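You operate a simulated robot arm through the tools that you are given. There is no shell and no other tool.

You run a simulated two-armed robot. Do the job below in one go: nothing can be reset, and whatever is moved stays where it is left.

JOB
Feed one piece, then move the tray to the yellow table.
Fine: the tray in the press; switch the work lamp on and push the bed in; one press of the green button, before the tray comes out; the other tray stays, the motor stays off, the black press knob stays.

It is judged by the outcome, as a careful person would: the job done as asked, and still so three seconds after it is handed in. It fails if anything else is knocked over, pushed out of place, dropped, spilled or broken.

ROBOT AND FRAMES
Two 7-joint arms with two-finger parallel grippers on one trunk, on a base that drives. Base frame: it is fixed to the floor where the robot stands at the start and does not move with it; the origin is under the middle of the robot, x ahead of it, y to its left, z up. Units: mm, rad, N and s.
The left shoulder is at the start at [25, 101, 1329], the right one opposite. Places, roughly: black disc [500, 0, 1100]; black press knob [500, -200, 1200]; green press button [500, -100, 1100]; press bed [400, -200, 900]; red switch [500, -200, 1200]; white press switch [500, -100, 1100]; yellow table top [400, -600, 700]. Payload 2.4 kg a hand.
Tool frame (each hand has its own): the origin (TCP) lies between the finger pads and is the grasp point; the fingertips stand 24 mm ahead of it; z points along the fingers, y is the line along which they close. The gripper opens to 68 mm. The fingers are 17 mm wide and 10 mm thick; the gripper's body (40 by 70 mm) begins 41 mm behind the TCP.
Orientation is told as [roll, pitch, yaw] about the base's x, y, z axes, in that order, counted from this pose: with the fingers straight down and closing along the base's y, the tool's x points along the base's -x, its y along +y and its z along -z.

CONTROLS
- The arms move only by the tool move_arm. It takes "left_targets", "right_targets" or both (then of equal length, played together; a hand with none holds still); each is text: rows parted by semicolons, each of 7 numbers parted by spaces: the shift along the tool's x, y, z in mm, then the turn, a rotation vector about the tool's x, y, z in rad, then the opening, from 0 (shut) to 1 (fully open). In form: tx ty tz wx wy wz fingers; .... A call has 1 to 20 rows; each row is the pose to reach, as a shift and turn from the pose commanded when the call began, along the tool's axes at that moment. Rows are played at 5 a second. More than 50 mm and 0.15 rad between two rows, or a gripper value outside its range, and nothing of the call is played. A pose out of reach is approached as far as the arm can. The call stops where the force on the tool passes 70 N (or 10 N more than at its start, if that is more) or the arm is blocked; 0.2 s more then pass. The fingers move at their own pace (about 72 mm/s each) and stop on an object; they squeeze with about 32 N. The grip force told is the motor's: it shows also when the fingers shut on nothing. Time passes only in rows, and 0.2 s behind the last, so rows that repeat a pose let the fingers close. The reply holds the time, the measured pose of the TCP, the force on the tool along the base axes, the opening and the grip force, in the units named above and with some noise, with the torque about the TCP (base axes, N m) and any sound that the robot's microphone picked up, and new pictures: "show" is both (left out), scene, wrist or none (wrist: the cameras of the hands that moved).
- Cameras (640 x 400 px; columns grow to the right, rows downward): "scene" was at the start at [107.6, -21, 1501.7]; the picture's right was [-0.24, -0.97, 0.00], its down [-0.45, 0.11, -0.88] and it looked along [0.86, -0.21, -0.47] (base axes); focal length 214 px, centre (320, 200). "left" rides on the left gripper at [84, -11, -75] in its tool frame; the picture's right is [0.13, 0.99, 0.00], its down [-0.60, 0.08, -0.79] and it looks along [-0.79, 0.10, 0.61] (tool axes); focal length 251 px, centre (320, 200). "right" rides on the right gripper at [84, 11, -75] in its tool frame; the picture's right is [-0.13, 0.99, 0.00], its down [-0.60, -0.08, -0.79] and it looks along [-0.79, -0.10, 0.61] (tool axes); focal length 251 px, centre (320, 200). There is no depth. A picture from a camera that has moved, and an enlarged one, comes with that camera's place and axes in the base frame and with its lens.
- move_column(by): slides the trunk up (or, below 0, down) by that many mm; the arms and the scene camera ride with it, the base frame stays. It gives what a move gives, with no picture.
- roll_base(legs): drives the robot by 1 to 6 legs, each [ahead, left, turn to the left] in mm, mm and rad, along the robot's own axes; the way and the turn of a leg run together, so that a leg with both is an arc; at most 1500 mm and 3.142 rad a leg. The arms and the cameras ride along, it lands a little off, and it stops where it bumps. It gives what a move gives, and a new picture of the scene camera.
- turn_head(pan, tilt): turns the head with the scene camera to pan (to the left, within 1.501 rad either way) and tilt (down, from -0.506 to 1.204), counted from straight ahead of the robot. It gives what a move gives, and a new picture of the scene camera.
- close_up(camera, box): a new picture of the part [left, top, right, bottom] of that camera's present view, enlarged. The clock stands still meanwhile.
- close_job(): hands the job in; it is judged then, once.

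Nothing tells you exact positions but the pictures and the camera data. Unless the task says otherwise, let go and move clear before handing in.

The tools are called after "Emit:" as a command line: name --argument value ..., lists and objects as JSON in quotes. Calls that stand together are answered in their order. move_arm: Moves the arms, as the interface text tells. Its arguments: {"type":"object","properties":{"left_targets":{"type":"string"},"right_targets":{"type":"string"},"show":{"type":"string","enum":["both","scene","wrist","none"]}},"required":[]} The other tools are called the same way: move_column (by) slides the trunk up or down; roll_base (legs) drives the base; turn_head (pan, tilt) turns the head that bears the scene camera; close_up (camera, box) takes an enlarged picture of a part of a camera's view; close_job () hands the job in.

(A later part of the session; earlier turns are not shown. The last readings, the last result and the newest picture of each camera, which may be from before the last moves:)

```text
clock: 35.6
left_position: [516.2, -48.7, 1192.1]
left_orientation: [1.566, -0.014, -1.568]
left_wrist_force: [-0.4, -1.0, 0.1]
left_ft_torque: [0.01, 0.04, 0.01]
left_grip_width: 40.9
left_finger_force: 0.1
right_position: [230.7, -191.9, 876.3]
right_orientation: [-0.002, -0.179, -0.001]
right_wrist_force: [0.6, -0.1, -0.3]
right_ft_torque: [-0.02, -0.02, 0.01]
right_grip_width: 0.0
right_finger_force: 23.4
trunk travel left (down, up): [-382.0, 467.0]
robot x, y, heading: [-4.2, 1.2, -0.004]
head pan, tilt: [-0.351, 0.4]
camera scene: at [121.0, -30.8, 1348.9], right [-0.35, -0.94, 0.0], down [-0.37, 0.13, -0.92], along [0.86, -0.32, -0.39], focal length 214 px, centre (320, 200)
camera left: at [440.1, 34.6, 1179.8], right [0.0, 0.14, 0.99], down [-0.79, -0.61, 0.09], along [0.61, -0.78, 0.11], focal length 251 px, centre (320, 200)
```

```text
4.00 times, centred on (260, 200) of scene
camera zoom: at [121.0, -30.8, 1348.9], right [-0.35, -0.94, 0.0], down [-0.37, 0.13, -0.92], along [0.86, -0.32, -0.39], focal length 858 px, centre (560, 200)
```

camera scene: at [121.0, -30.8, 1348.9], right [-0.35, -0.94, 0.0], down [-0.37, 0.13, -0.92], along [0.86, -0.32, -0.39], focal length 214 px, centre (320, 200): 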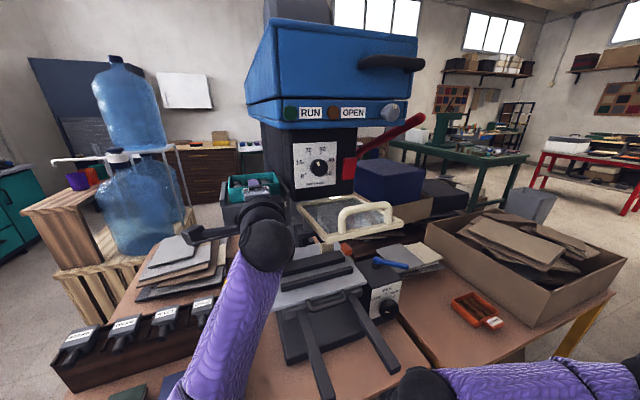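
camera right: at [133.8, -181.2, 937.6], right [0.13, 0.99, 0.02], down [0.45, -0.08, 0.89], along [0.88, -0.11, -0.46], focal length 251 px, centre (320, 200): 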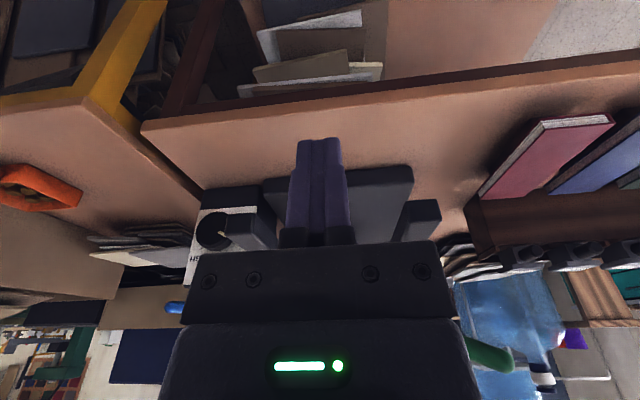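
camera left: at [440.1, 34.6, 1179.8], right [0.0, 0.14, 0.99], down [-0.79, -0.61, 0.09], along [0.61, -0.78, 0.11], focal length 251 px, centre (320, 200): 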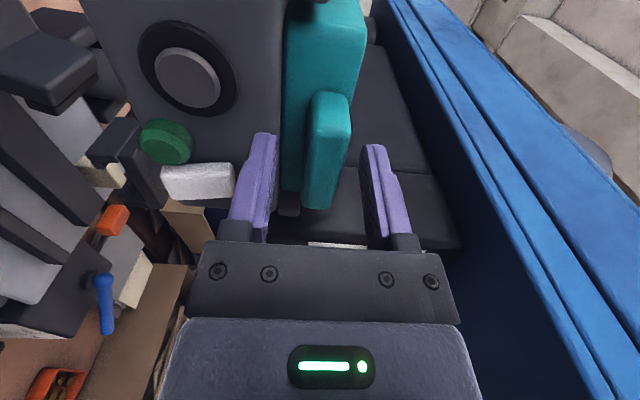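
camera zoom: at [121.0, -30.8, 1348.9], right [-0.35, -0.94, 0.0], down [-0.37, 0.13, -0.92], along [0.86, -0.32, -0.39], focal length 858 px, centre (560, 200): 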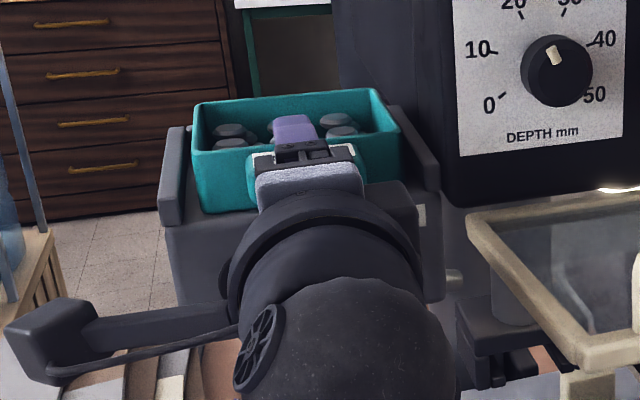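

The tips are right at the tray wall; I back off 6 mm so they rest on the tab only, then close.

Emit:
move_arm --left_targets "0 0 -6 0 0 0 0.6; 0 0 -6 0 0 0 0.3; 0 0 -6 0 0 0 0; 0 0 -6 0 0 0 0; 0 0 -6 0 0 0 0; 0 0 -6 0 0 0 0"

Emit:
close_up --camera "left" --box '[220, 20, 440, 195]'

Emit:
close_up --camera "scene" --box '[200, 150, 320, 250]'

```text
clock: 37.0
left_position: [508.6, -47.6, 1192.3]
left_orientation: [1.57, -0.015, -1.566]
left_wrist_force: [2.2, 0.5, 12.2]
left_ft_torque: [0.29, -0.51, 0.04]
left_grip_width: 17.5
left_finger_force: 32.0
right_position: [231.2, -191.7, 878.0]
right_orientation: [-0.003, -0.18, -0.001]
right_wrist_force: [-0.2, 1.3, -0.2]
right_ft_torque: [0.02, 0.0, -0.01]
right_grip_width: 0.0
right_finger_force: 23.5
trunk travel left (down, up): [-382.0, 467.0]
robot x, y, heading: [-2.7, 0.7, -0.001]
head pan, tilt: [-0.351, 0.4]
camera scene: at [120.2, -30.8, 1349.0], right [-0.35, -0.94, 0.0], down [-0.36, 0.13, -0.92], along [0.86, -0.32, -0.39], focal length 214 px, centre (320, 200)
camera left: at [433.3, 34.4, 1180.7], right [0.0, 0.14, 0.99], down [-0.79, -0.61, 0.09], along [0.61, -0.78, 0.11], focal length 251 px, centre (320, 200)
```

scene: 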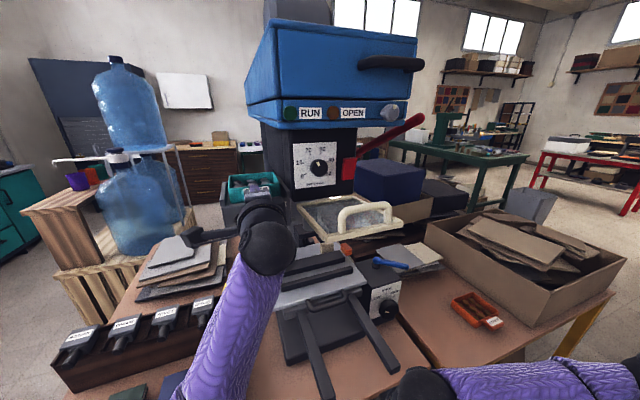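
left: 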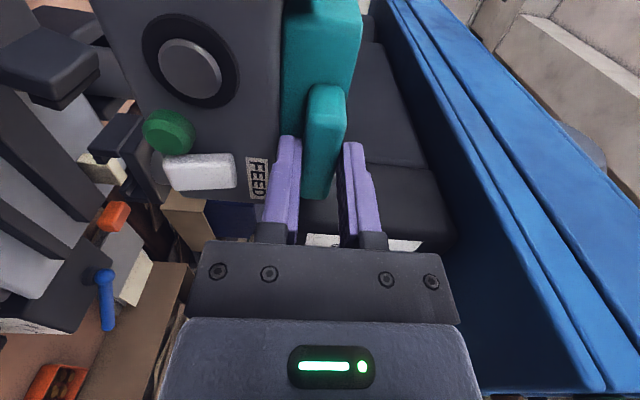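

```text
2.29 times, centred on (330, 108) of left
camera zoom: at [433.3, 34.4, 1180.7], right [0.0, 0.14, 0.99], down [-0.79, -0.61, 0.09], along [0.61, -0.78, 0.11], focal length 575 px, centre (297, 411)
```

zoom: 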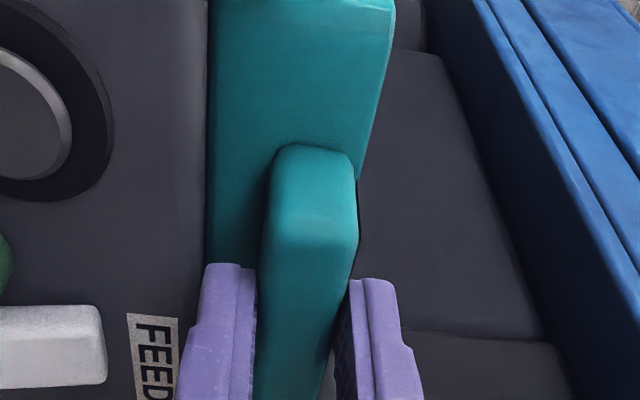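

```text
4.00 times, centred on (260, 200) of scene
camera zoom: at [120.2, -30.8, 1349.0], right [-0.35, -0.94, 0.0], down [-0.36, 0.13, -0.92], along [0.86, -0.32, -0.39], focal length 858 px, centre (560, 200)
```

zoom: 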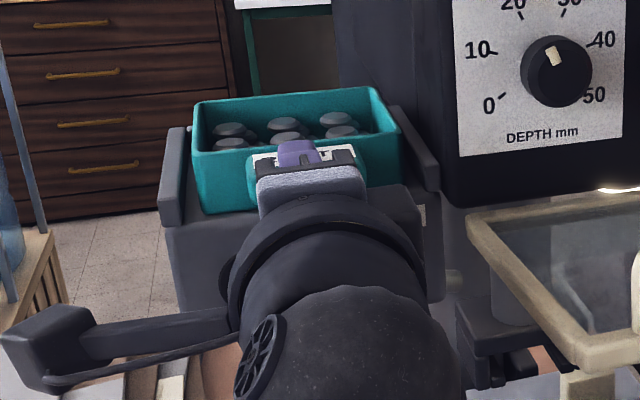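

The grip holds at 17.5 mm on the tab. I lift the tray straight up slowly.

Emit:
move_arm --left_targets "0 5 0 0 0 0 0; 0 10 0 0 0 0 0; 0 17 0 0 0 0 0; 0 24 0 0 0 0 0; 0 32 0 0 0 0 0; 0 40 0 0 0 0 0"

Emit:
close_up --camera "scene" --box '[200, 130, 320, 230]'

```text
clock: 38.4
left_position: [511.2, -47.8, 1231.8]
left_orientation: [1.564, -0.011, -1.568]
left_wrist_force: [0.8, -0.5, -1.7]
left_ft_torque: [0.03, 0.1, -0.01]
left_grip_width: 17.3
left_finger_force: 31.9
right_position: [231.2, -191.1, 877.1]
right_orientation: [-0.001, -0.178, -0.002]
right_wrist_force: [0.9, 0.1, -0.2]
right_ft_torque: [0.0, 0.02, 0.01]
right_grip_width: 0.0
right_finger_force: 23.3
trunk travel left (down, up): [-382.0, 467.0]
robot x, y, heading: [-0.7, 2.9, -0.003]
head pan, tilt: [-0.351, 0.4]
camera scene: at [121.1, -30.9, 1348.9], right [-0.35, -0.94, 0.0], down [-0.37, 0.13, -0.92], along [0.86, -0.32, -0.39], focal length 214 px, centre (320, 200)
camera left: at [434.1, 35.3, 1219.8], right [0.0, 0.14, 0.99], down [-0.79, -0.61, 0.09], along [0.61, -0.78, 0.11], focal length 251 px, centre (320, 200)
```

scene: 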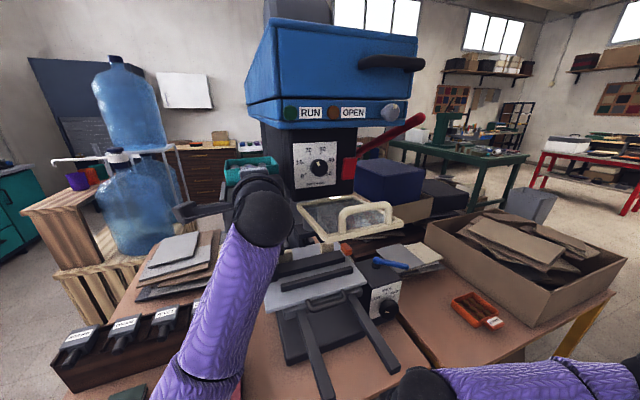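
left: 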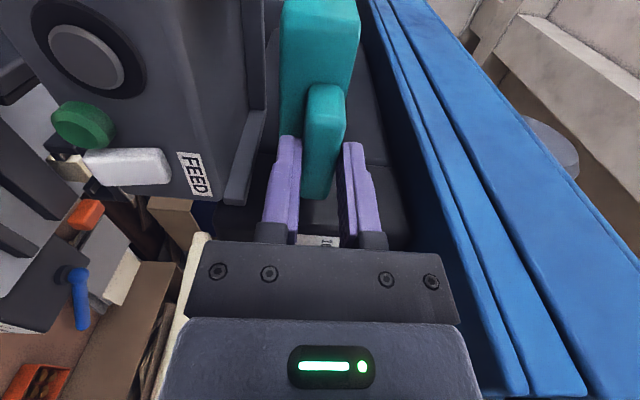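

```text
4.00 times, centred on (260, 180) of scene
camera zoom: at [121.1, -30.9, 1348.9], right [-0.35, -0.94, 0.0], down [-0.37, 0.13, -0.92], along [0.86, -0.32, -0.39], focal length 858 px, centre (560, 280)
```

zoom: 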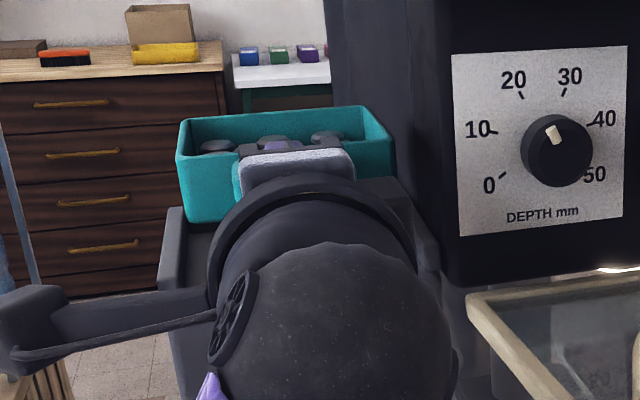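

The tray is up, level and holding about 1.7 N. I raise it a little more and draw it back towards the robot.

Emit:
move_arm --left_targets "0 8 0 0 0 0 0; 0 14 -8 0 0 0 0; 2 16 -25 0 0 0 0; 6 16 -50 0 0 0 0; 12 16 -75 0 0 0 0; 20 16 -100 0 0 0 0; 30 16 -125 0 0 0 0; 40 16 -150 0 0 0 0; 50 16 -175 0 0 0 0; 60 16 -195 0 0 0 0"

Emit:
close_up --camera "scene" --box '[160, 100, 400, 300]'

```text
clock: 40.6
left_position: [314.6, 12.9, 1248.2]
left_orientation: [1.563, -0.016, -1.571]
left_wrist_force: [0.3, 0.7, -1.0]
left_ft_torque: [0.0, 0.09, 0.06]
left_grip_width: 17.4
left_finger_force: 31.9
right_position: [231.5, -191.8, 877.9]
right_orientation: [-0.002, -0.178, 0.0]
right_wrist_force: [0.4, -0.1, -0.2]
right_ft_torque: [-0.02, 0.02, 0.03]
right_grip_width: 0.0
right_finger_force: 23.5
trunk travel left (down, up): [-382.0, 467.0]
robot x, y, heading: [-4.1, -2.1, -0.001]
head pan, tilt: [-0.351, 0.4]
camera scene: at [120.9, -30.8, 1348.9], right [-0.35, -0.94, 0.0], down [-0.37, 0.13, -0.92], along [0.86, -0.32, -0.39], focal length 214 px, centre (320, 200)
camera left: at [238.4, 95.2, 1236.2], right [0.0, 0.14, 0.99], down [-0.79, -0.6, 0.09], along [0.61, -0.78, 0.11], focal length 251 px, centre (320, 200)
```

scene: 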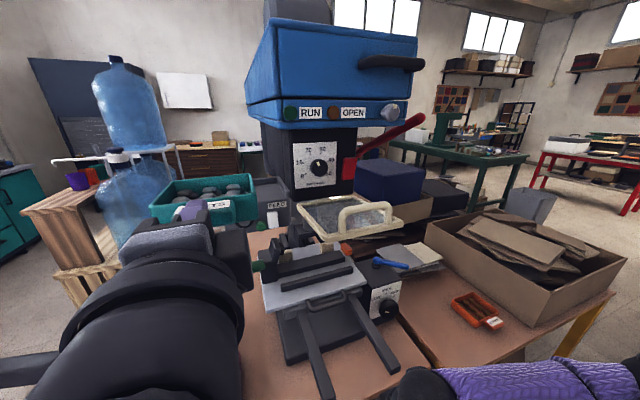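
left: 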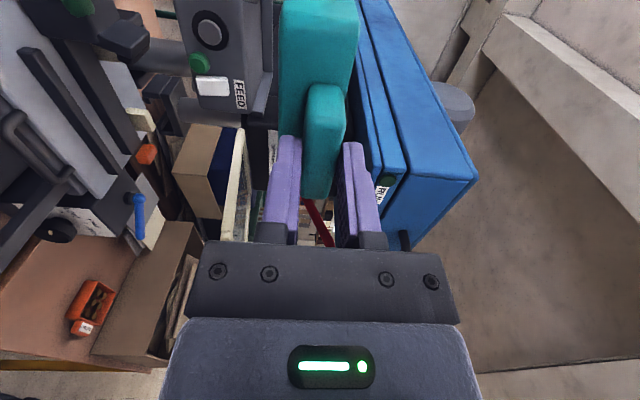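

```text
2.00 times, centred on (280, 200) of scene
camera zoom: at [120.9, -30.8, 1348.9], right [-0.35, -0.94, 0.0], down [-0.37, 0.13, -0.92], along [0.86, -0.32, -0.39], focal length 429 px, centre (400, 200)
```

zoom: 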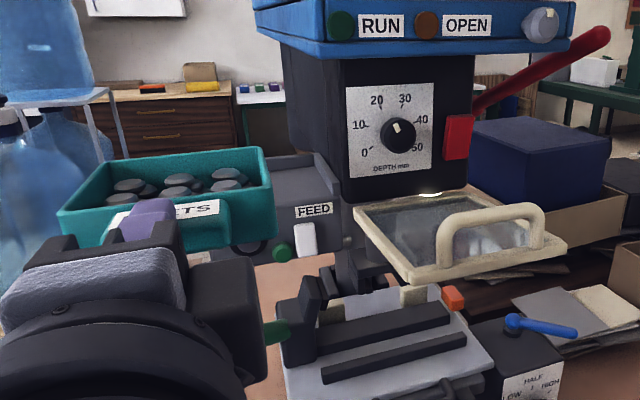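

The tray is clear of the press. I park the right hand higher and look to the right to see the way and the yellow table.

Emit:
move_arm --right_targets "10 0 -45 0 0 0 0; 15 0 -90 0 0 0 0; 15 0 -135 0 0 0 0; 15 0 -180 0 0 0 0; 15 0 -225 0 0 0 0" --show "none"

Emit:
turn_head --pan -1.0 --tilt 0.75

Emit:
turn_head --pan -1.5 --tilt 0.8

```text
clock: 41.8
left_position: [314.3, 12.7, 1247.4]
left_orientation: [1.566, -0.011, -1.568]
left_wrist_force: [0.7, -1.2, -1.4]
left_ft_torque: [0.02, 0.11, 0.0]
left_grip_width: 17.1
left_finger_force: 31.4
right_position: [221.2, -202.1, 1121.9]
right_orientation: [0.011, -0.206, -0.028]
right_wrist_force: [7.7, 6.7, 4.5]
right_ft_torque: [-0.37, 1.0, -0.99]
right_grip_width: 0.2
right_finger_force: 24.2
right hand out of reach, approached as far as the arm can: row 1, 2, 3, 4, 5
trunk travel left (down, up): [-382.0, 467.0]
robot x, y, heading: [-2.2, 2.1, 0.0]
head pan, tilt: [-0.351, 0.4]
stopped in row 5 (right hand): the force on the tool passed its limit at 165 N (the readings are from after the stop); the commanded pose is now the measured one
```

```text
clock: 42.9
left_position: [314.4, 12.2, 1247.8]
left_orientation: [1.565, -0.013, -1.567]
left_wrist_force: [-0.7, -0.5, -1.4]
left_ft_torque: [-0.05, 0.07, -0.01]
left_grip_width: 17.4
left_finger_force: 31.8
right_position: [222.4, -201.5, 1120.4]
right_orientation: [0.009, -0.203, -0.026]
right_wrist_force: [17.9, 7.2, 1.9]
right_ft_torque: [-0.37, 1.29, -0.99]
right_grip_width: 0.0
right_finger_force: 23.2
trunk travel left (down, up): [-382.0, 467.0]
robot x, y, heading: [-4.1, -0.5, 0.001]
head pan, tilt: [-1.0, 0.75]
camera scene: at [78.7, -68.6, 1317.8], right [-0.84, -0.54, 0.0], down [-0.37, 0.57, -0.73], along [0.39, -0.62, -0.68], focal length 214 px, centre (320, 200)
```

scene: 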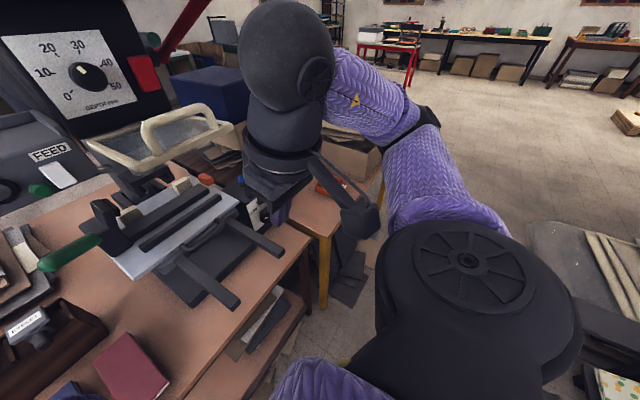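

```text
clock: 43.8
left_position: [313.8, 12.4, 1248.3]
left_orientation: [1.565, -0.015, -1.567]
left_wrist_force: [-0.1, 0.7, -1.9]
left_ft_torque: [-0.01, 0.1, 0.0]
left_grip_width: 17.5
left_finger_force: 32.2
right_position: [221.1, -201.7, 1121.8]
right_orientation: [0.007, -0.205, -0.026]
right_wrist_force: [20.9, 5.8, 6.7]
right_ft_torque: [-0.23, 1.86, -0.9]
right_grip_width: 0.0
right_finger_force: 24.2
trunk travel left (down, up): [-382.0, 467.0]
robot x, y, heading: [-1.0, -2.2, 0.001]
head pan, tilt: [-1.499, 0.799]
camera scene: at [39.7, -79.2, 1313.8], right [-1.0, -0.07, 0.0], down [-0.05, 0.72, -0.7], along [0.05, -0.7, -0.72], focal length 214 px, centre (320, 200)
```

scene: 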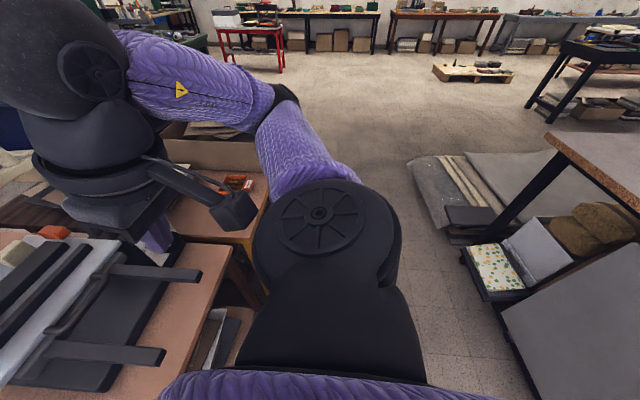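

The right hand ran against something behind it while rising (it is pushed towards +x, most likely by the robot's own body). I move it forward and outward to a free pose.

Emit:
move_arm --right_targets "-20 0 4 0 0 0 0; -35 -25 0 0 0 0 0; -48 -50 -15 0 0 0 0; -55 -80 -35 0 0 0 0"

```text
clock: 44.8
left_position: [314.5, 12.3, 1248.7]
left_orientation: [1.568, -0.013, -1.567]
left_wrist_force: [-0.4, 0.4, -1.3]
left_ft_torque: [0.03, 0.14, -0.01]
left_grip_width: 17.5
left_finger_force: 31.7
right_position: [266.0, -282.3, 1165.8]
right_orientation: [0.009, -0.206, -0.026]
right_wrist_force: [-1.2, -0.1, 0.6]
right_ft_torque: [-0.01, 0.0, -0.01]
right_grip_width: 0.0
right_finger_force: 23.2
trunk travel left (down, up): [-382.0, 467.0]
robot x, y, heading: [-1.3, -1.1, -0.004]
head pan, tilt: [-1.499, 0.799]
camera scene: at [39.5, -79.3, 1313.8], right [-1.0, -0.07, 0.0], down [-0.05, 0.72, -0.7], along [0.05, -0.7, -0.72], focal length 214 px, centre (320, 200)
camera right: at [168.1, -271.3, 1224.1], right [0.15, 0.99, 0.03], down [0.43, -0.1, 0.9], along [0.89, -0.12, -0.44], focal length 251 px, centre (320, 200)
```

scene: 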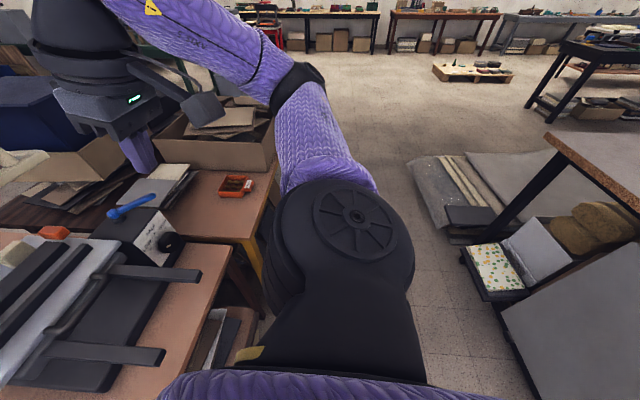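
right: 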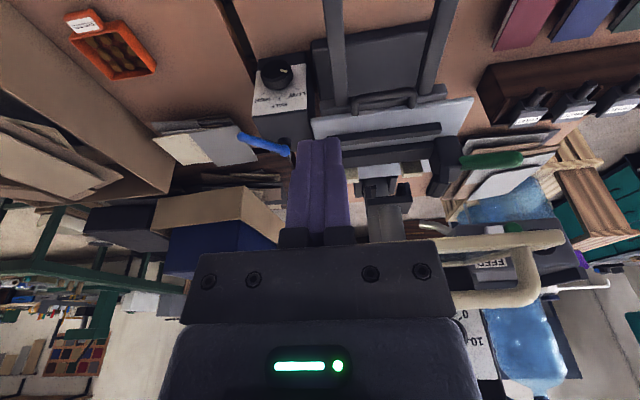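

All free now. The yellow table's front edge lies at about x 300, its left end at y -470, and the EYELETS tray at about (448,-734), so I'll put the RIVETS tray near (400,-585). I raise the right hand, then back off slightly and drive to the right.

Emit:
move_arm --right_targets "-8 0 -39 0 0 0 0; -16 0 -78 0 0 0 0; -24 0 -117 0 0 0 0; -29 0 -142 0 0 0 0" --show "none"

Emit:
roll_base --legs '[[-90, 0, 0]]'

```text
clock: 45.8
left_position: [314.2, 13.0, 1248.0]
left_orientation: [1.565, -0.014, -1.566]
left_wrist_force: [-0.4, 0.1, -1.8]
left_ft_torque: [-0.02, 0.1, -0.04]
left_grip_width: 17.7
left_finger_force: 31.8
right_position: [282.5, -277.0, 1301.8]
right_orientation: [0.01, -0.207, -0.025]
right_wrist_force: [-0.1, 0.0, 0.1]
right_ft_torque: [-0.03, -0.01, -0.02]
right_grip_width: 0.0
right_finger_force: 23.8
right hand out of reach, approached as far as the arm can: row 3, 4
trunk travel left (down, up): [-382.0, 467.0]
robot x, y, heading: [-1.9, 2.0, -0.008]
head pan, tilt: [-1.499, 0.799]
```

```text
clock: 46.9
left_position: [225.2, 13.4, 1248.8]
left_orientation: [1.567, -0.015, -1.567]
left_wrist_force: [-0.9, 0.3, -0.6]
left_ft_torque: [0.04, 0.12, -0.01]
left_grip_width: 17.4
left_finger_force: 32.7
right_position: [192.7, -277.5, 1301.3]
right_orientation: [0.009, -0.206, -0.025]
right_wrist_force: [-0.4, -0.7, -0.5]
right_ft_torque: [-0.02, -0.01, -0.04]
right_grip_width: 0.0
right_finger_force: 23.7
trunk travel left (down, up): [-382.0, 467.0]
robot x, y, heading: [-90.1, 2.6, -0.002]
head pan, tilt: [-1.499, 0.799]
camera scene: at [-50.3, -79.0, 1313.8], right [-1.0, -0.07, 0.0], down [-0.05, 0.72, -0.7], along [0.05, -0.7, -0.72], focal length 214 px, centre (320, 200)
```

scene: 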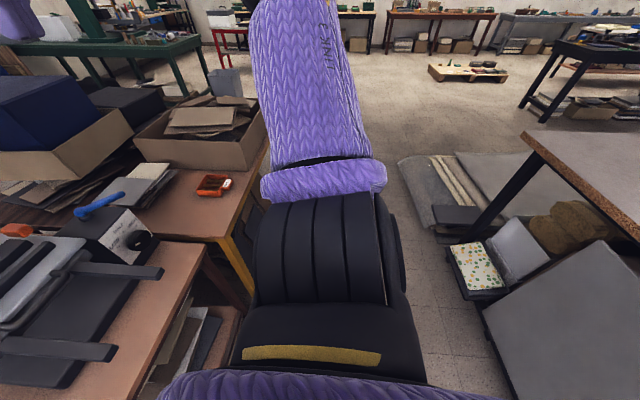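

Emit:
roll_base --legs '[[0, -300, 0]]'

```text
clock: 48.9
left_position: [226.1, -287.3, 1247.5]
left_orientation: [1.565, -0.012, -1.566]
left_wrist_force: [-0.7, -0.4, -1.9]
left_ft_torque: [0.03, 0.12, 0.0]
left_grip_width: 17.4
left_finger_force: 32.2
right_position: [194.3, -577.9, 1301.6]
right_orientation: [0.01, -0.205, -0.023]
right_wrist_force: [-0.2, -0.5, -0.2]
right_ft_torque: [0.01, -0.01, 0.03]
right_grip_width: 0.0
right_finger_force: 23.6
trunk travel left (down, up): [-382.0, 467.0]
robot x, y, heading: [-92.6, -301.0, -0.0]
head pan, tilt: [-1.499, 0.799]
camera scene: at [-49.7, -379.5, 1313.8], right [-1.0, -0.07, 0.0], down [-0.05, 0.72, -0.7], along [0.05, -0.7, -0.72], focal length 214 px, centre (320, 200)
```

scene: 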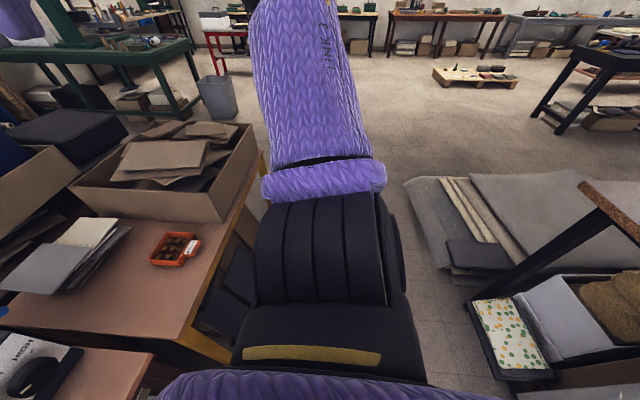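

Emit:
roll_base --legs '[[0, -285, 0]]'

Emit:
turn_head --pan -0.1 --tilt 0.8

```text
clock: 50.9
left_position: [224.9, -574.3, 1247.6]
left_orientation: [1.564, -0.014, -1.567]
left_wrist_force: [0.0, 0.3, -1.2]
left_ft_torque: [0.02, 0.12, 0.0]
left_grip_width: 17.4
left_finger_force: 31.9
right_position: [193.0, -864.3, 1301.8]
right_orientation: [0.009, -0.206, -0.026]
right_wrist_force: [1.0, 0.2, 0.3]
right_ft_torque: [-0.01, -0.01, 0.0]
right_grip_width: 0.1
right_finger_force: 23.6
trunk travel left (down, up): [-382.0, 467.0]
robot x, y, heading: [-92.9, -592.3, -0.003]
head pan, tilt: [-1.499, 0.799]
camera scene: at [-50.4, -666.5, 1313.8], right [-1.0, -0.07, 0.0], down [-0.05, 0.72, -0.7], along [0.05, -0.7, -0.72], focal length 214 px, centre (320, 200)
```

scene: 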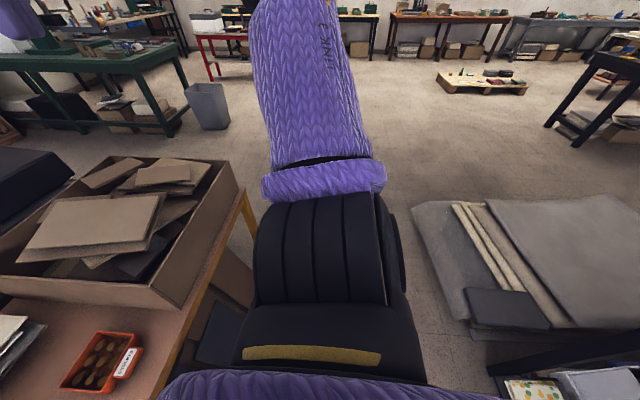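

```text
clock: 52.5
left_position: [224.9, -575.0, 1248.1]
left_orientation: [1.566, -0.014, -1.569]
left_wrist_force: [-0.4, 1.0, -2.0]
left_ft_torque: [0.0, 0.12, -0.01]
left_grip_width: 17.5
left_finger_force: 32.3
right_position: [191.9, -864.2, 1302.3]
right_orientation: [0.01, -0.206, -0.025]
right_wrist_force: [0.1, 0.6, -0.9]
right_ft_torque: [0.0, -0.01, -0.01]
right_grip_width: 0.1
right_finger_force: 23.8
trunk travel left (down, up): [-382.0, 467.0]
robot x, y, heading: [-92.5, -587.8, -0.003]
head pan, tilt: [-0.099, 0.799]
camera scene: at [24.3, -593.8, 1313.8], right [-0.1, -0.99, 0.0], down [-0.71, 0.07, -0.7], along [0.69, -0.07, -0.72], focal length 214 px, centre (320, 200)
```

scene: 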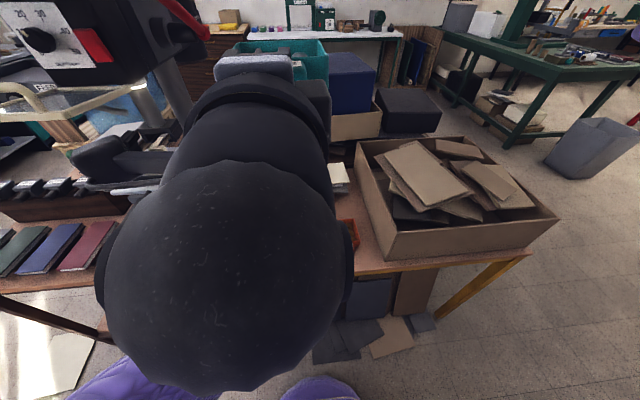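

The hand with the tray is now over the front of the free part of the yellow table. I lower the column, which keeps the arms in pose.

Emit:
move_column --by -350

Emit:
turn_head --pan -0.6 --tilt 0.6

Emit:
close_up --camera "left" --box '[0, 0, 640, 400]'

Emit:
close_up --camera "right" --box '[0, 0, 640, 400]'

```text
clock: 55.9
left_position: [284.9, -574.5, 834.8]
left_orientation: [1.35, -0.012, -1.565]
left_wrist_force: [-0.9, 0.0, -2.2]
left_ft_torque: [0.02, 0.13, 0.0]
left_grip_width: 17.6
left_finger_force: 31.8
right_position: [286.2, -864.2, 873.0]
right_orientation: [0.006, 0.074, -0.025]
right_wrist_force: [0.3, 0.1, 0.8]
right_ft_torque: [0.0, -0.01, -0.01]
right_grip_width: 0.0
right_finger_force: 23.6
trunk travel left (down, up): [-32.0, 817.0]
robot x, y, heading: [-93.9, -588.5, -0.004]
head pan, tilt: [-0.099, 0.799]
```

```text
clock: 56.8
left_position: [286.7, -574.5, 836.6]
left_orientation: [1.352, -0.012, -1.566]
left_wrist_force: [-0.4, 0.4, -3.4]
left_ft_torque: [0.0, 0.12, 0.0]
left_grip_width: 17.4
left_finger_force: 32.1
right_position: [286.9, -863.2, 873.0]
right_orientation: [0.002, 0.073, -0.026]
right_wrist_force: [0.3, 0.2, -0.9]
right_ft_torque: [0.0, 0.0, 0.01]
right_grip_width: 0.1
right_finger_force: 23.7
trunk travel left (down, up): [-32.0, 817.0]
robot x, y, heading: [-94.3, -585.6, 0.0]
head pan, tilt: [-0.6, 0.6]
camera scene: at [109.4, -635.8, 972.5], right [-0.57, -0.82, 0.0], down [-0.47, 0.32, -0.82], along [0.68, -0.47, -0.57], focal length 214 px, centre (320, 200)
```

scene: 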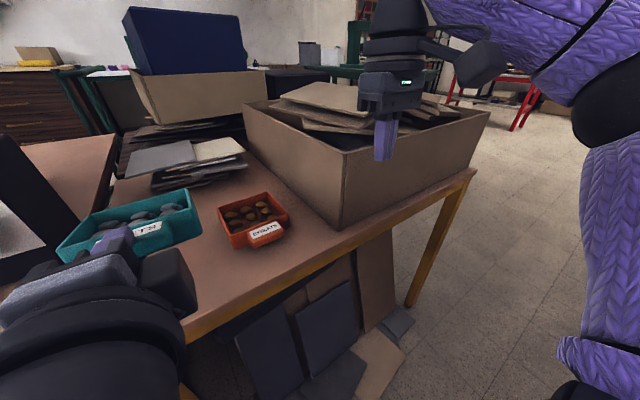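

```text
1.00 times, centred on (320, 200) of left (not enlarged: the box is as wide or as high as the picture)
camera zoom: at [209.7, -491.8, 840.7], right [0.22, 0.14, 0.97], down [-0.75, -0.61, 0.26], along [0.62, -0.78, -0.02], focal length 251 px, centre (320, 200)
```

zoom: 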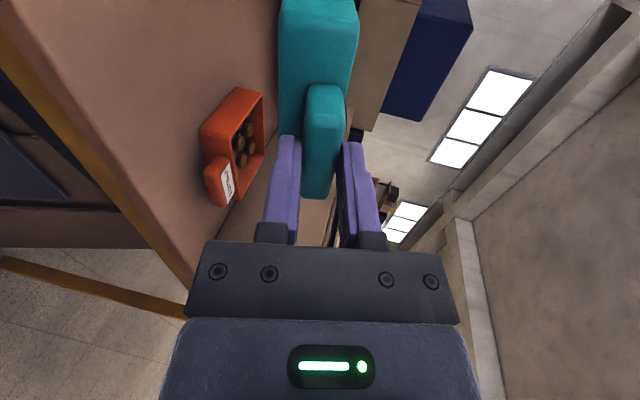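

```text
1.00 times, centred on (320, 200) of right (not enlarged: the box is as wide or as high as the picture)
camera zoom: at [208.2, -852.0, 954.6], right [0.15, 0.99, -0.01], down [0.66, -0.1, 0.75], along [0.74, -0.12, -0.66], focal length 251 px, centre (320, 200)
```

zoom: 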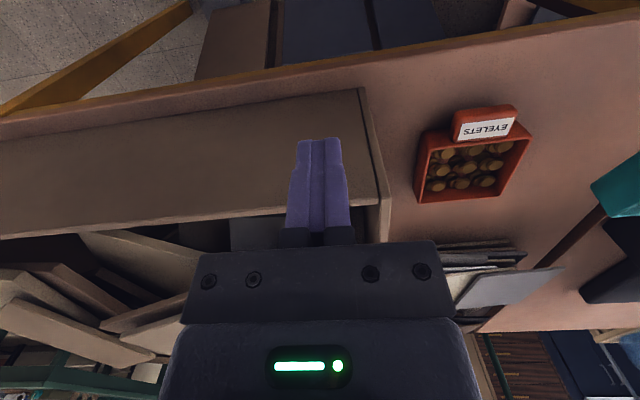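

The column's last stretch leaned the torso forward, so the tray is tipped nose-down by about 0.21 rad. I level it and bring it over the table (top at z≈700, front edge x≈306).

Emit:
move_arm --left_targets "0 0 0 -0.07 0 0 0; 0 0 0 -0.14 0 0 0; 0 0 0 -0.213 0 0 0; 0 -12 15 -0.213 0 0 0; 0 -25 30 -0.213 0 0 0; 0 -37 44 -0.213 0 0 0; 0 -49 57 -0.213 0 0 0"

Emit:
close_up --camera "scene" --box '[0, 120, 320, 320]'

```text
clock: 58.4
left_position: [331.6, -574.9, 775.2]
left_orientation: [1.564, -0.013, -1.565]
left_wrist_force: [0.2, 0.5, -1.3]
left_ft_torque: [0.03, 0.11, -0.01]
left_grip_width: 17.4
left_finger_force: 32.3
left hand out of reach, approached as far as the arm can: row 2, 3
right_position: [286.7, -864.2, 872.0]
right_orientation: [0.004, 0.073, -0.023]
right_wrist_force: [-0.2, 0.4, -0.8]
right_ft_torque: [-0.01, 0.01, 0.0]
right_grip_width: 0.0
right_finger_force: 23.2
trunk travel left (down, up): [-32.0, 817.0]
robot x, y, heading: [-90.6, -585.0, -0.004]
head pan, tilt: [-0.6, 0.6]
camera scene: at [109.3, -635.8, 972.5], right [-0.57, -0.82, 0.0], down [-0.47, 0.32, -0.82], along [0.68, -0.47, -0.57], focal length 214 px, centre (320, 200)
camera left: at [255.6, -492.3, 763.9], right [0.01, 0.14, 0.99], down [-0.79, -0.61, 0.09], along [0.61, -0.78, 0.11], focal length 251 px, centre (320, 200)
```

scene: 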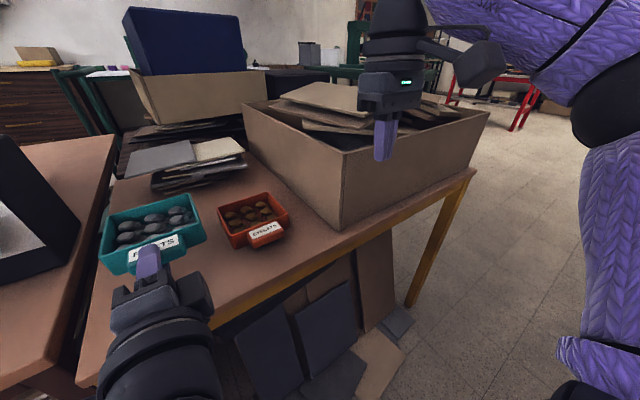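
left: 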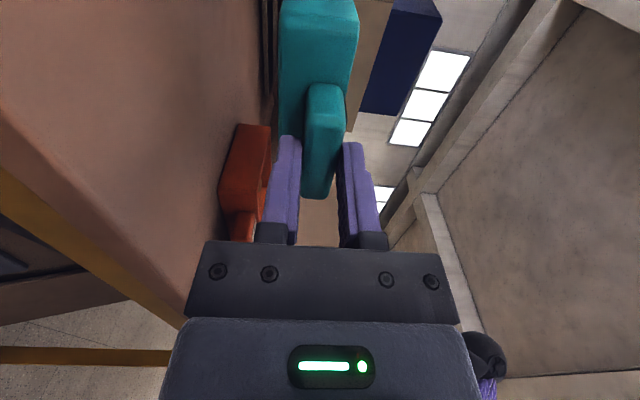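

```text
2.00 times, centred on (160, 220) of scene
camera zoom: at [109.3, -635.8, 972.5], right [-0.57, -0.82, 0.0], down [-0.47, 0.32, -0.82], along [0.68, -0.47, -0.57], focal length 429 px, centre (640, 160)
```

zoom: 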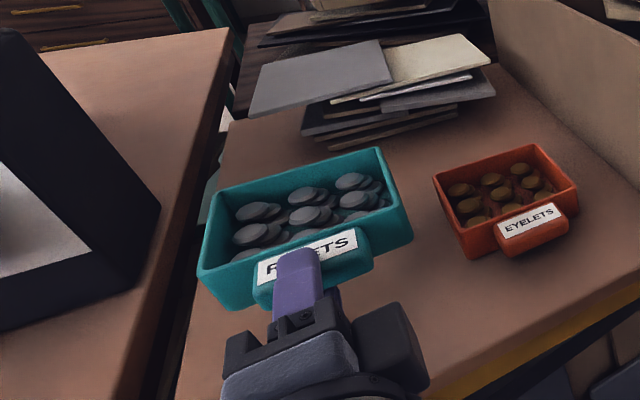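

Emit:
close_up --camera "left" --box '[0, 120, 240, 400]'

Emit:
turn_head --pan -0.1 --tilt 1.1

```text
1.43 times, centred on (120, 260) of left
camera zoom: at [255.6, -492.3, 763.9], right [0.01, 0.14, 0.99], down [-0.79, -0.61, 0.09], along [0.61, -0.78, 0.11], focal length 359 px, centre (606, 114)
```

zoom: 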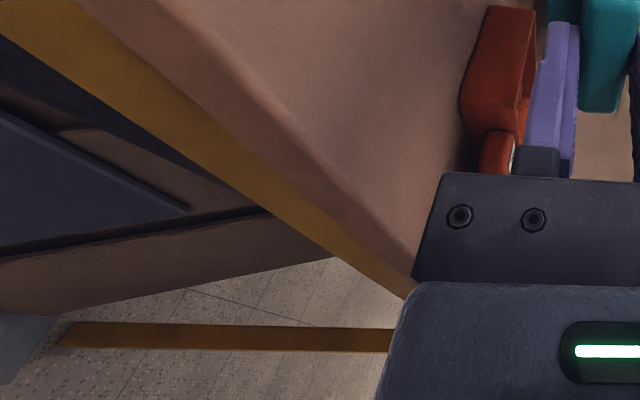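

```text
clock: 59.3
left_position: [331.0, -574.2, 776.2]
left_orientation: [1.564, -0.014, -1.565]
left_wrist_force: [1.0, 0.2, -1.7]
left_ft_torque: [0.03, 0.12, -0.01]
left_grip_width: 17.3
left_finger_force: 32.5
right_position: [285.8, -863.6, 872.4]
right_orientation: [0.003, 0.073, -0.024]
right_wrist_force: [0.2, -0.7, -0.6]
right_ft_torque: [0.01, -0.03, 0.01]
right_grip_width: 0.2
right_finger_force: 23.9
trunk travel left (down, up): [-32.0, 817.0]
robot x, y, heading: [-92.4, -585.6, -0.002]
head pan, tilt: [-0.099, 1.1]
camera scene: at [99.4, -592.2, 933.9], right [-0.1, -0.99, 0.0], down [-0.89, 0.09, -0.45], along [0.45, -0.05, -0.89], focal length 214 px, centre (320, 200)
```

scene: 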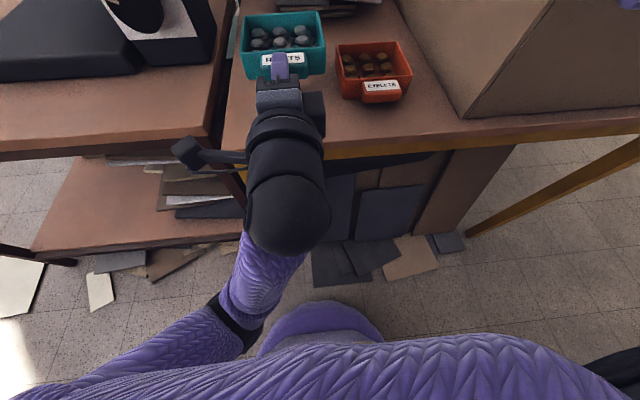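

The near view puts the table's front edge at x≈304, so the gripper body stays 14 mm in front of it. I lower the tray slowly towards the table.

Emit:
move_arm --left_targets "0 -10 0 0 0 0 0; 0 -20 0 0 0 0 0; 0 -30 0 0 0 0 0; 0 -37 0 0 0 0 0; 0 -42 0 0 0 0 0; 0 -45 0 0 0 0 0"

Emit:
close_up --camera "left" --box '[180, 0, 400, 240]'

Emit:
close_up --camera "scene" --box '[200, 0, 440, 150]'

```text
clock: 60.7
left_position: [330.9, -574.5, 730.9]
left_orientation: [1.562, -0.013, -1.566]
left_wrist_force: [-0.1, 0.1, -1.4]
left_ft_torque: [0.01, 0.09, -0.01]
left_grip_width: 17.5
left_finger_force: 31.9
right_position: [287.8, -864.7, 871.6]
right_orientation: [0.004, 0.074, -0.025]
right_wrist_force: [0.4, -0.1, 0.0]
right_ft_torque: [-0.01, 0.03, -0.02]
right_grip_width: 0.0
right_finger_force: 23.8
trunk travel left (down, up): [-32.0, 817.0]
robot x, y, heading: [-92.5, -584.4, -0.004]
head pan, tilt: [-0.099, 1.1]
camera scene: at [99.3, -592.1, 933.9], right [-0.1, -0.99, 0.0], down [-0.89, 0.09, -0.45], along [0.45, -0.05, -0.89], focal length 214 px, centre (320, 200)
camera left: at [254.8, -492.7, 719.3], right [0.01, 0.14, 0.99], down [-0.79, -0.61, 0.09], along [0.61, -0.78, 0.11], focal length 251 px, centre (320, 200)
```

scene: 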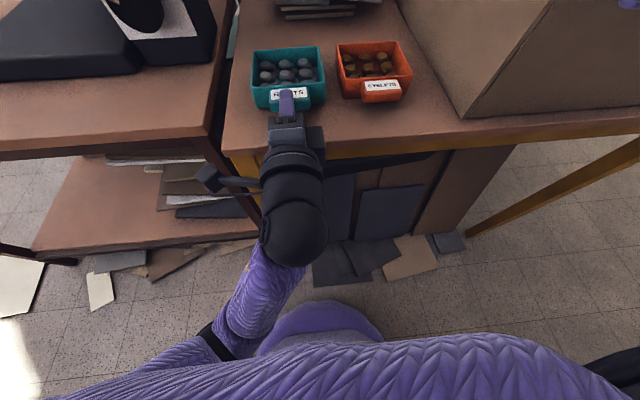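
left: 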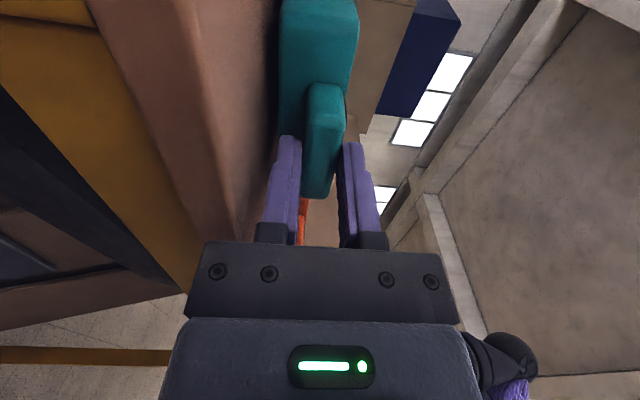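

```text
1.67 times, centred on (290, 120) of left
camera zoom: at [254.8, -492.7, 719.3], right [0.01, 0.14, 0.99], down [-0.79, -0.61, 0.09], along [0.61, -0.78, 0.11], focal length 419 px, centre (370, 333)
```

zoom: 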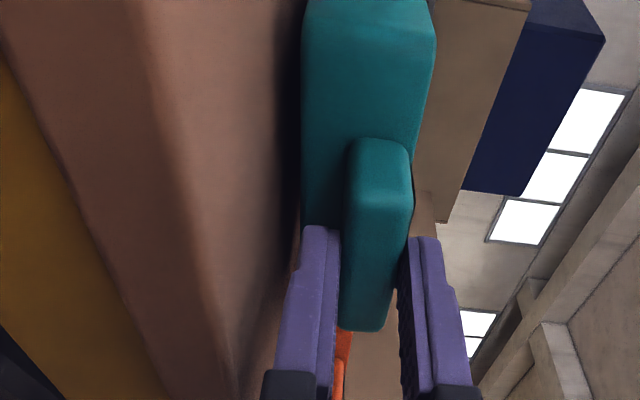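

```text
2.67 times, centred on (320, 75) of scene
camera zoom: at [99.3, -592.1, 933.9], right [-0.1, -0.99, 0.0], down [-0.89, 0.09, -0.45], along [0.45, -0.05, -0.89], focal length 572 px, centre (320, 533)
```

zoom: 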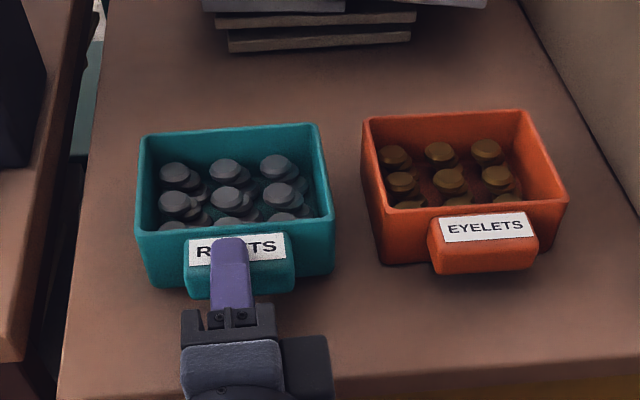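

About 10 mm remain; I lower in small steps until the force shows contact.

Emit:
move_arm --left_targets "0 -3 0 0 0 0 0; 0 -5 0 0 0 0 0; 0 -7 0 0 0 0 0; 0 -8 0 0 0 0 0" --show "none"

Emit:
close_up --camera "left" --box '[180, 0, 400, 240]'

```text
clock: 61.7
left_position: [331.7, -575.6, 723.4]
left_orientation: [1.569, -0.012, -1.565]
left_wrist_force: [-1.2, -0.5, 3.6]
left_ft_torque: [0.3, -0.21, 0.0]
left_grip_width: 17.3
left_finger_force: 32.1
right_position: [286.4, -862.9, 872.4]
right_orientation: [0.003, 0.071, -0.025]
right_wrist_force: [0.0, 0.3, 0.2]
right_ft_torque: [-0.02, 0.0, -0.01]
right_grip_width: 0.0
right_finger_force: 24.0
trunk travel left (down, up): [-32.0, 817.0]
robot x, y, heading: [-92.9, -587.5, -0.003]
head pan, tilt: [-0.099, 1.1]
```

```text
1.67 times, centred on (290, 120) of left
camera zoom: at [254.9, -492.9, 711.7], right [0.0, 0.14, 0.99], down [-0.79, -0.61, 0.09], along [0.61, -0.78, 0.11], focal length 419 px, centre (370, 333)
```

zoom: 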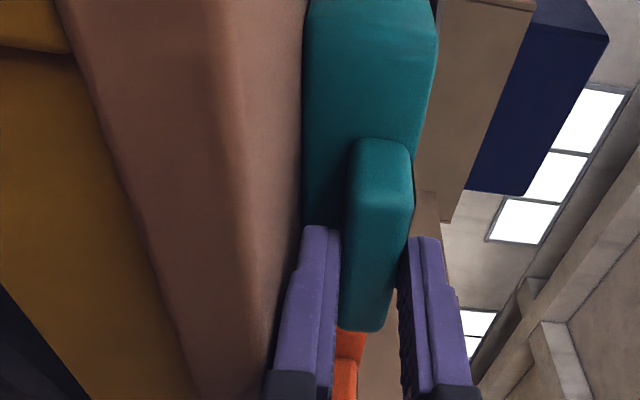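

Contact: the wrist force went from -1.4 to +3.6 N, so the tray rests on the table. I open the fingers just a little.

Emit:
move_arm --left_targets "0 0 0 0 0 0 0.29; 0 0 0 0 0 0 0.33; 0 0 0 0 0 0 0.33"

Emit:
close_up --camera "left" --box '[180, 0, 400, 240]'

Emit:
close_up --camera "scene" --box '[200, 0, 440, 150]'

```text
clock: 62.5
left_position: [330.8, -576.0, 724.7]
left_orientation: [1.567, -0.014, -1.567]
left_wrist_force: [0.0, -1.3, 4.3]
left_ft_torque: [0.02, -0.02, 0.01]
left_grip_width: 19.4
left_finger_force: 0.0
right_position: [286.3, -863.9, 873.1]
right_orientation: [0.004, 0.072, -0.024]
right_wrist_force: [-0.3, -0.3, -0.3]
right_ft_torque: [0.0, 0.0, 0.02]
right_grip_width: 0.0
right_finger_force: 24.0
trunk travel left (down, up): [-32.0, 817.0]
robot x, y, heading: [-91.8, -585.9, -0.003]
head pan, tilt: [-0.099, 1.1]
camera scene: at [99.1, -592.2, 934.0], right [-0.1, -0.99, 0.0], down [-0.89, 0.09, -0.45], along [0.45, -0.05, -0.89], focal length 214 px, centre (320, 200)
camera left: at [255.0, -493.0, 711.3], right [0.01, 0.14, 0.99], down [-0.79, -0.61, 0.09], along [0.61, -0.78, 0.11], focal length 251 px, centre (320, 200)
```

scene: 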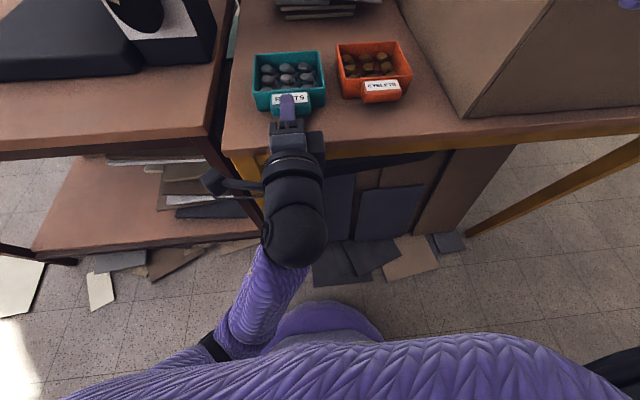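
left: 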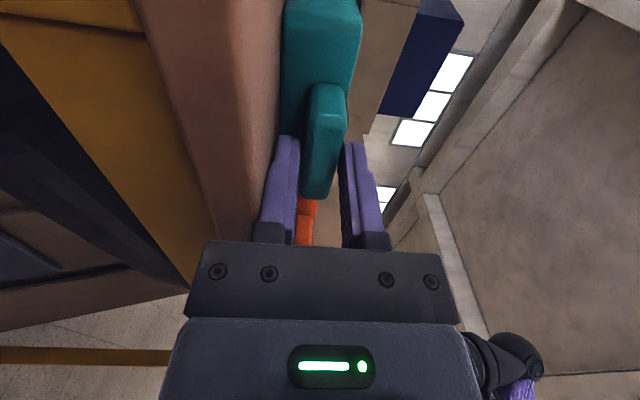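

```text
1.67 times, centred on (290, 120) of left
camera zoom: at [255.0, -493.0, 711.3], right [0.01, 0.14, 0.99], down [-0.79, -0.61, 0.09], along [0.61, -0.78, 0.11], focal length 419 px, centre (370, 333)
```

zoom: 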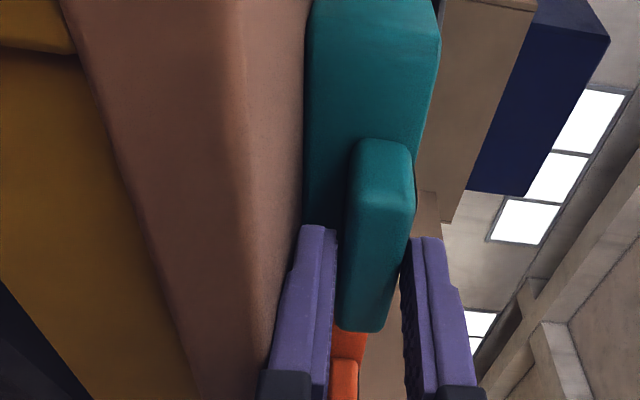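

```text
2.67 times, centred on (320, 75) of scene
camera zoom: at [99.1, -592.2, 934.0], right [-0.1, -0.99, 0.0], down [-0.89, 0.09, -0.45], along [0.45, -0.05, -0.89], focal length 572 px, centre (320, 533)
```

zoom: 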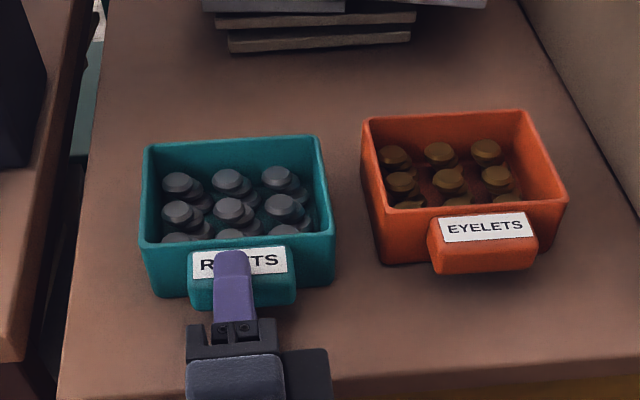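

The lower finger touches the table top, so it can't open further, but the tab is free (19.4 mm opening against 17.4). I slide straight back off the tab.

Emit:
move_arm --left_targets "0 0.3 -6 0 0 0 0.31; 0 0.3 -13 0 0 0 0.31; 0 0.3 -21 0 0 0 0.31; 0 0.3 -30 0 0 0 0.31"

Emit:
close_up --camera "scene" --box '[200, 0, 440, 150]'

```text
clock: 63.5
left_position: [300.0, -575.6, 723.0]
left_orientation: [1.564, -0.013, -1.566]
left_wrist_force: [0.4, -0.3, 0.7]
left_ft_torque: [-0.03, -0.01, 0.01]
left_grip_width: 21.3
left_finger_force: 0.1
right_position: [286.6, -863.9, 872.3]
right_orientation: [0.003, 0.073, -0.026]
right_wrist_force: [0.7, -0.4, 0.9]
right_ft_torque: [-0.05, 0.03, -0.02]
right_grip_width: 0.0
right_finger_force: 23.5
trunk travel left (down, up): [-32.0, 817.0]
robot x, y, heading: [-94.0, -586.9, -0.004]
head pan, tilt: [-0.099, 1.1]
camera scene: at [99.3, -592.1, 933.9], right [-0.1, -0.99, 0.0], down [-0.89, 0.09, -0.45], along [0.45, -0.05, -0.89], focal length 214 px, centre (320, 200)
camera left: at [224.6, -492.9, 711.9], right [0.01, 0.14, 0.99], down [-0.79, -0.61, 0.09], along [0.61, -0.78, 0.11], focal length 251 px, centre (320, 200)
```

scene: 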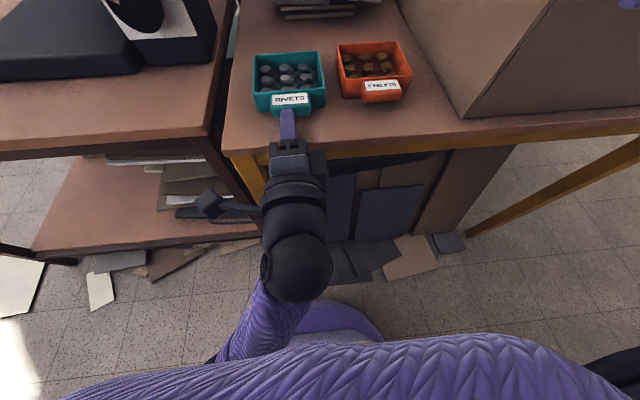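
left: 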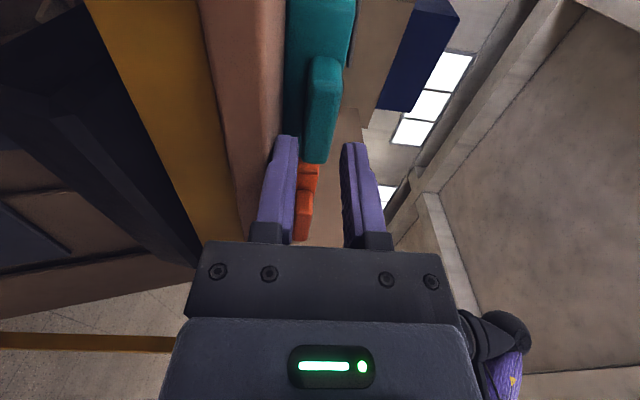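

```text
2.67 times, centred on (320, 75) of scene
camera zoom: at [99.3, -592.1, 933.9], right [-0.1, -0.99, 0.0], down [-0.89, 0.09, -0.45], along [0.45, -0.05, -0.89], focal length 572 px, centre (320, 533)
```

zoom: 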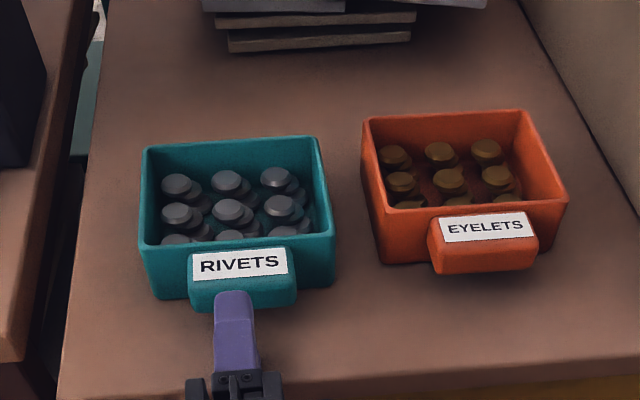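

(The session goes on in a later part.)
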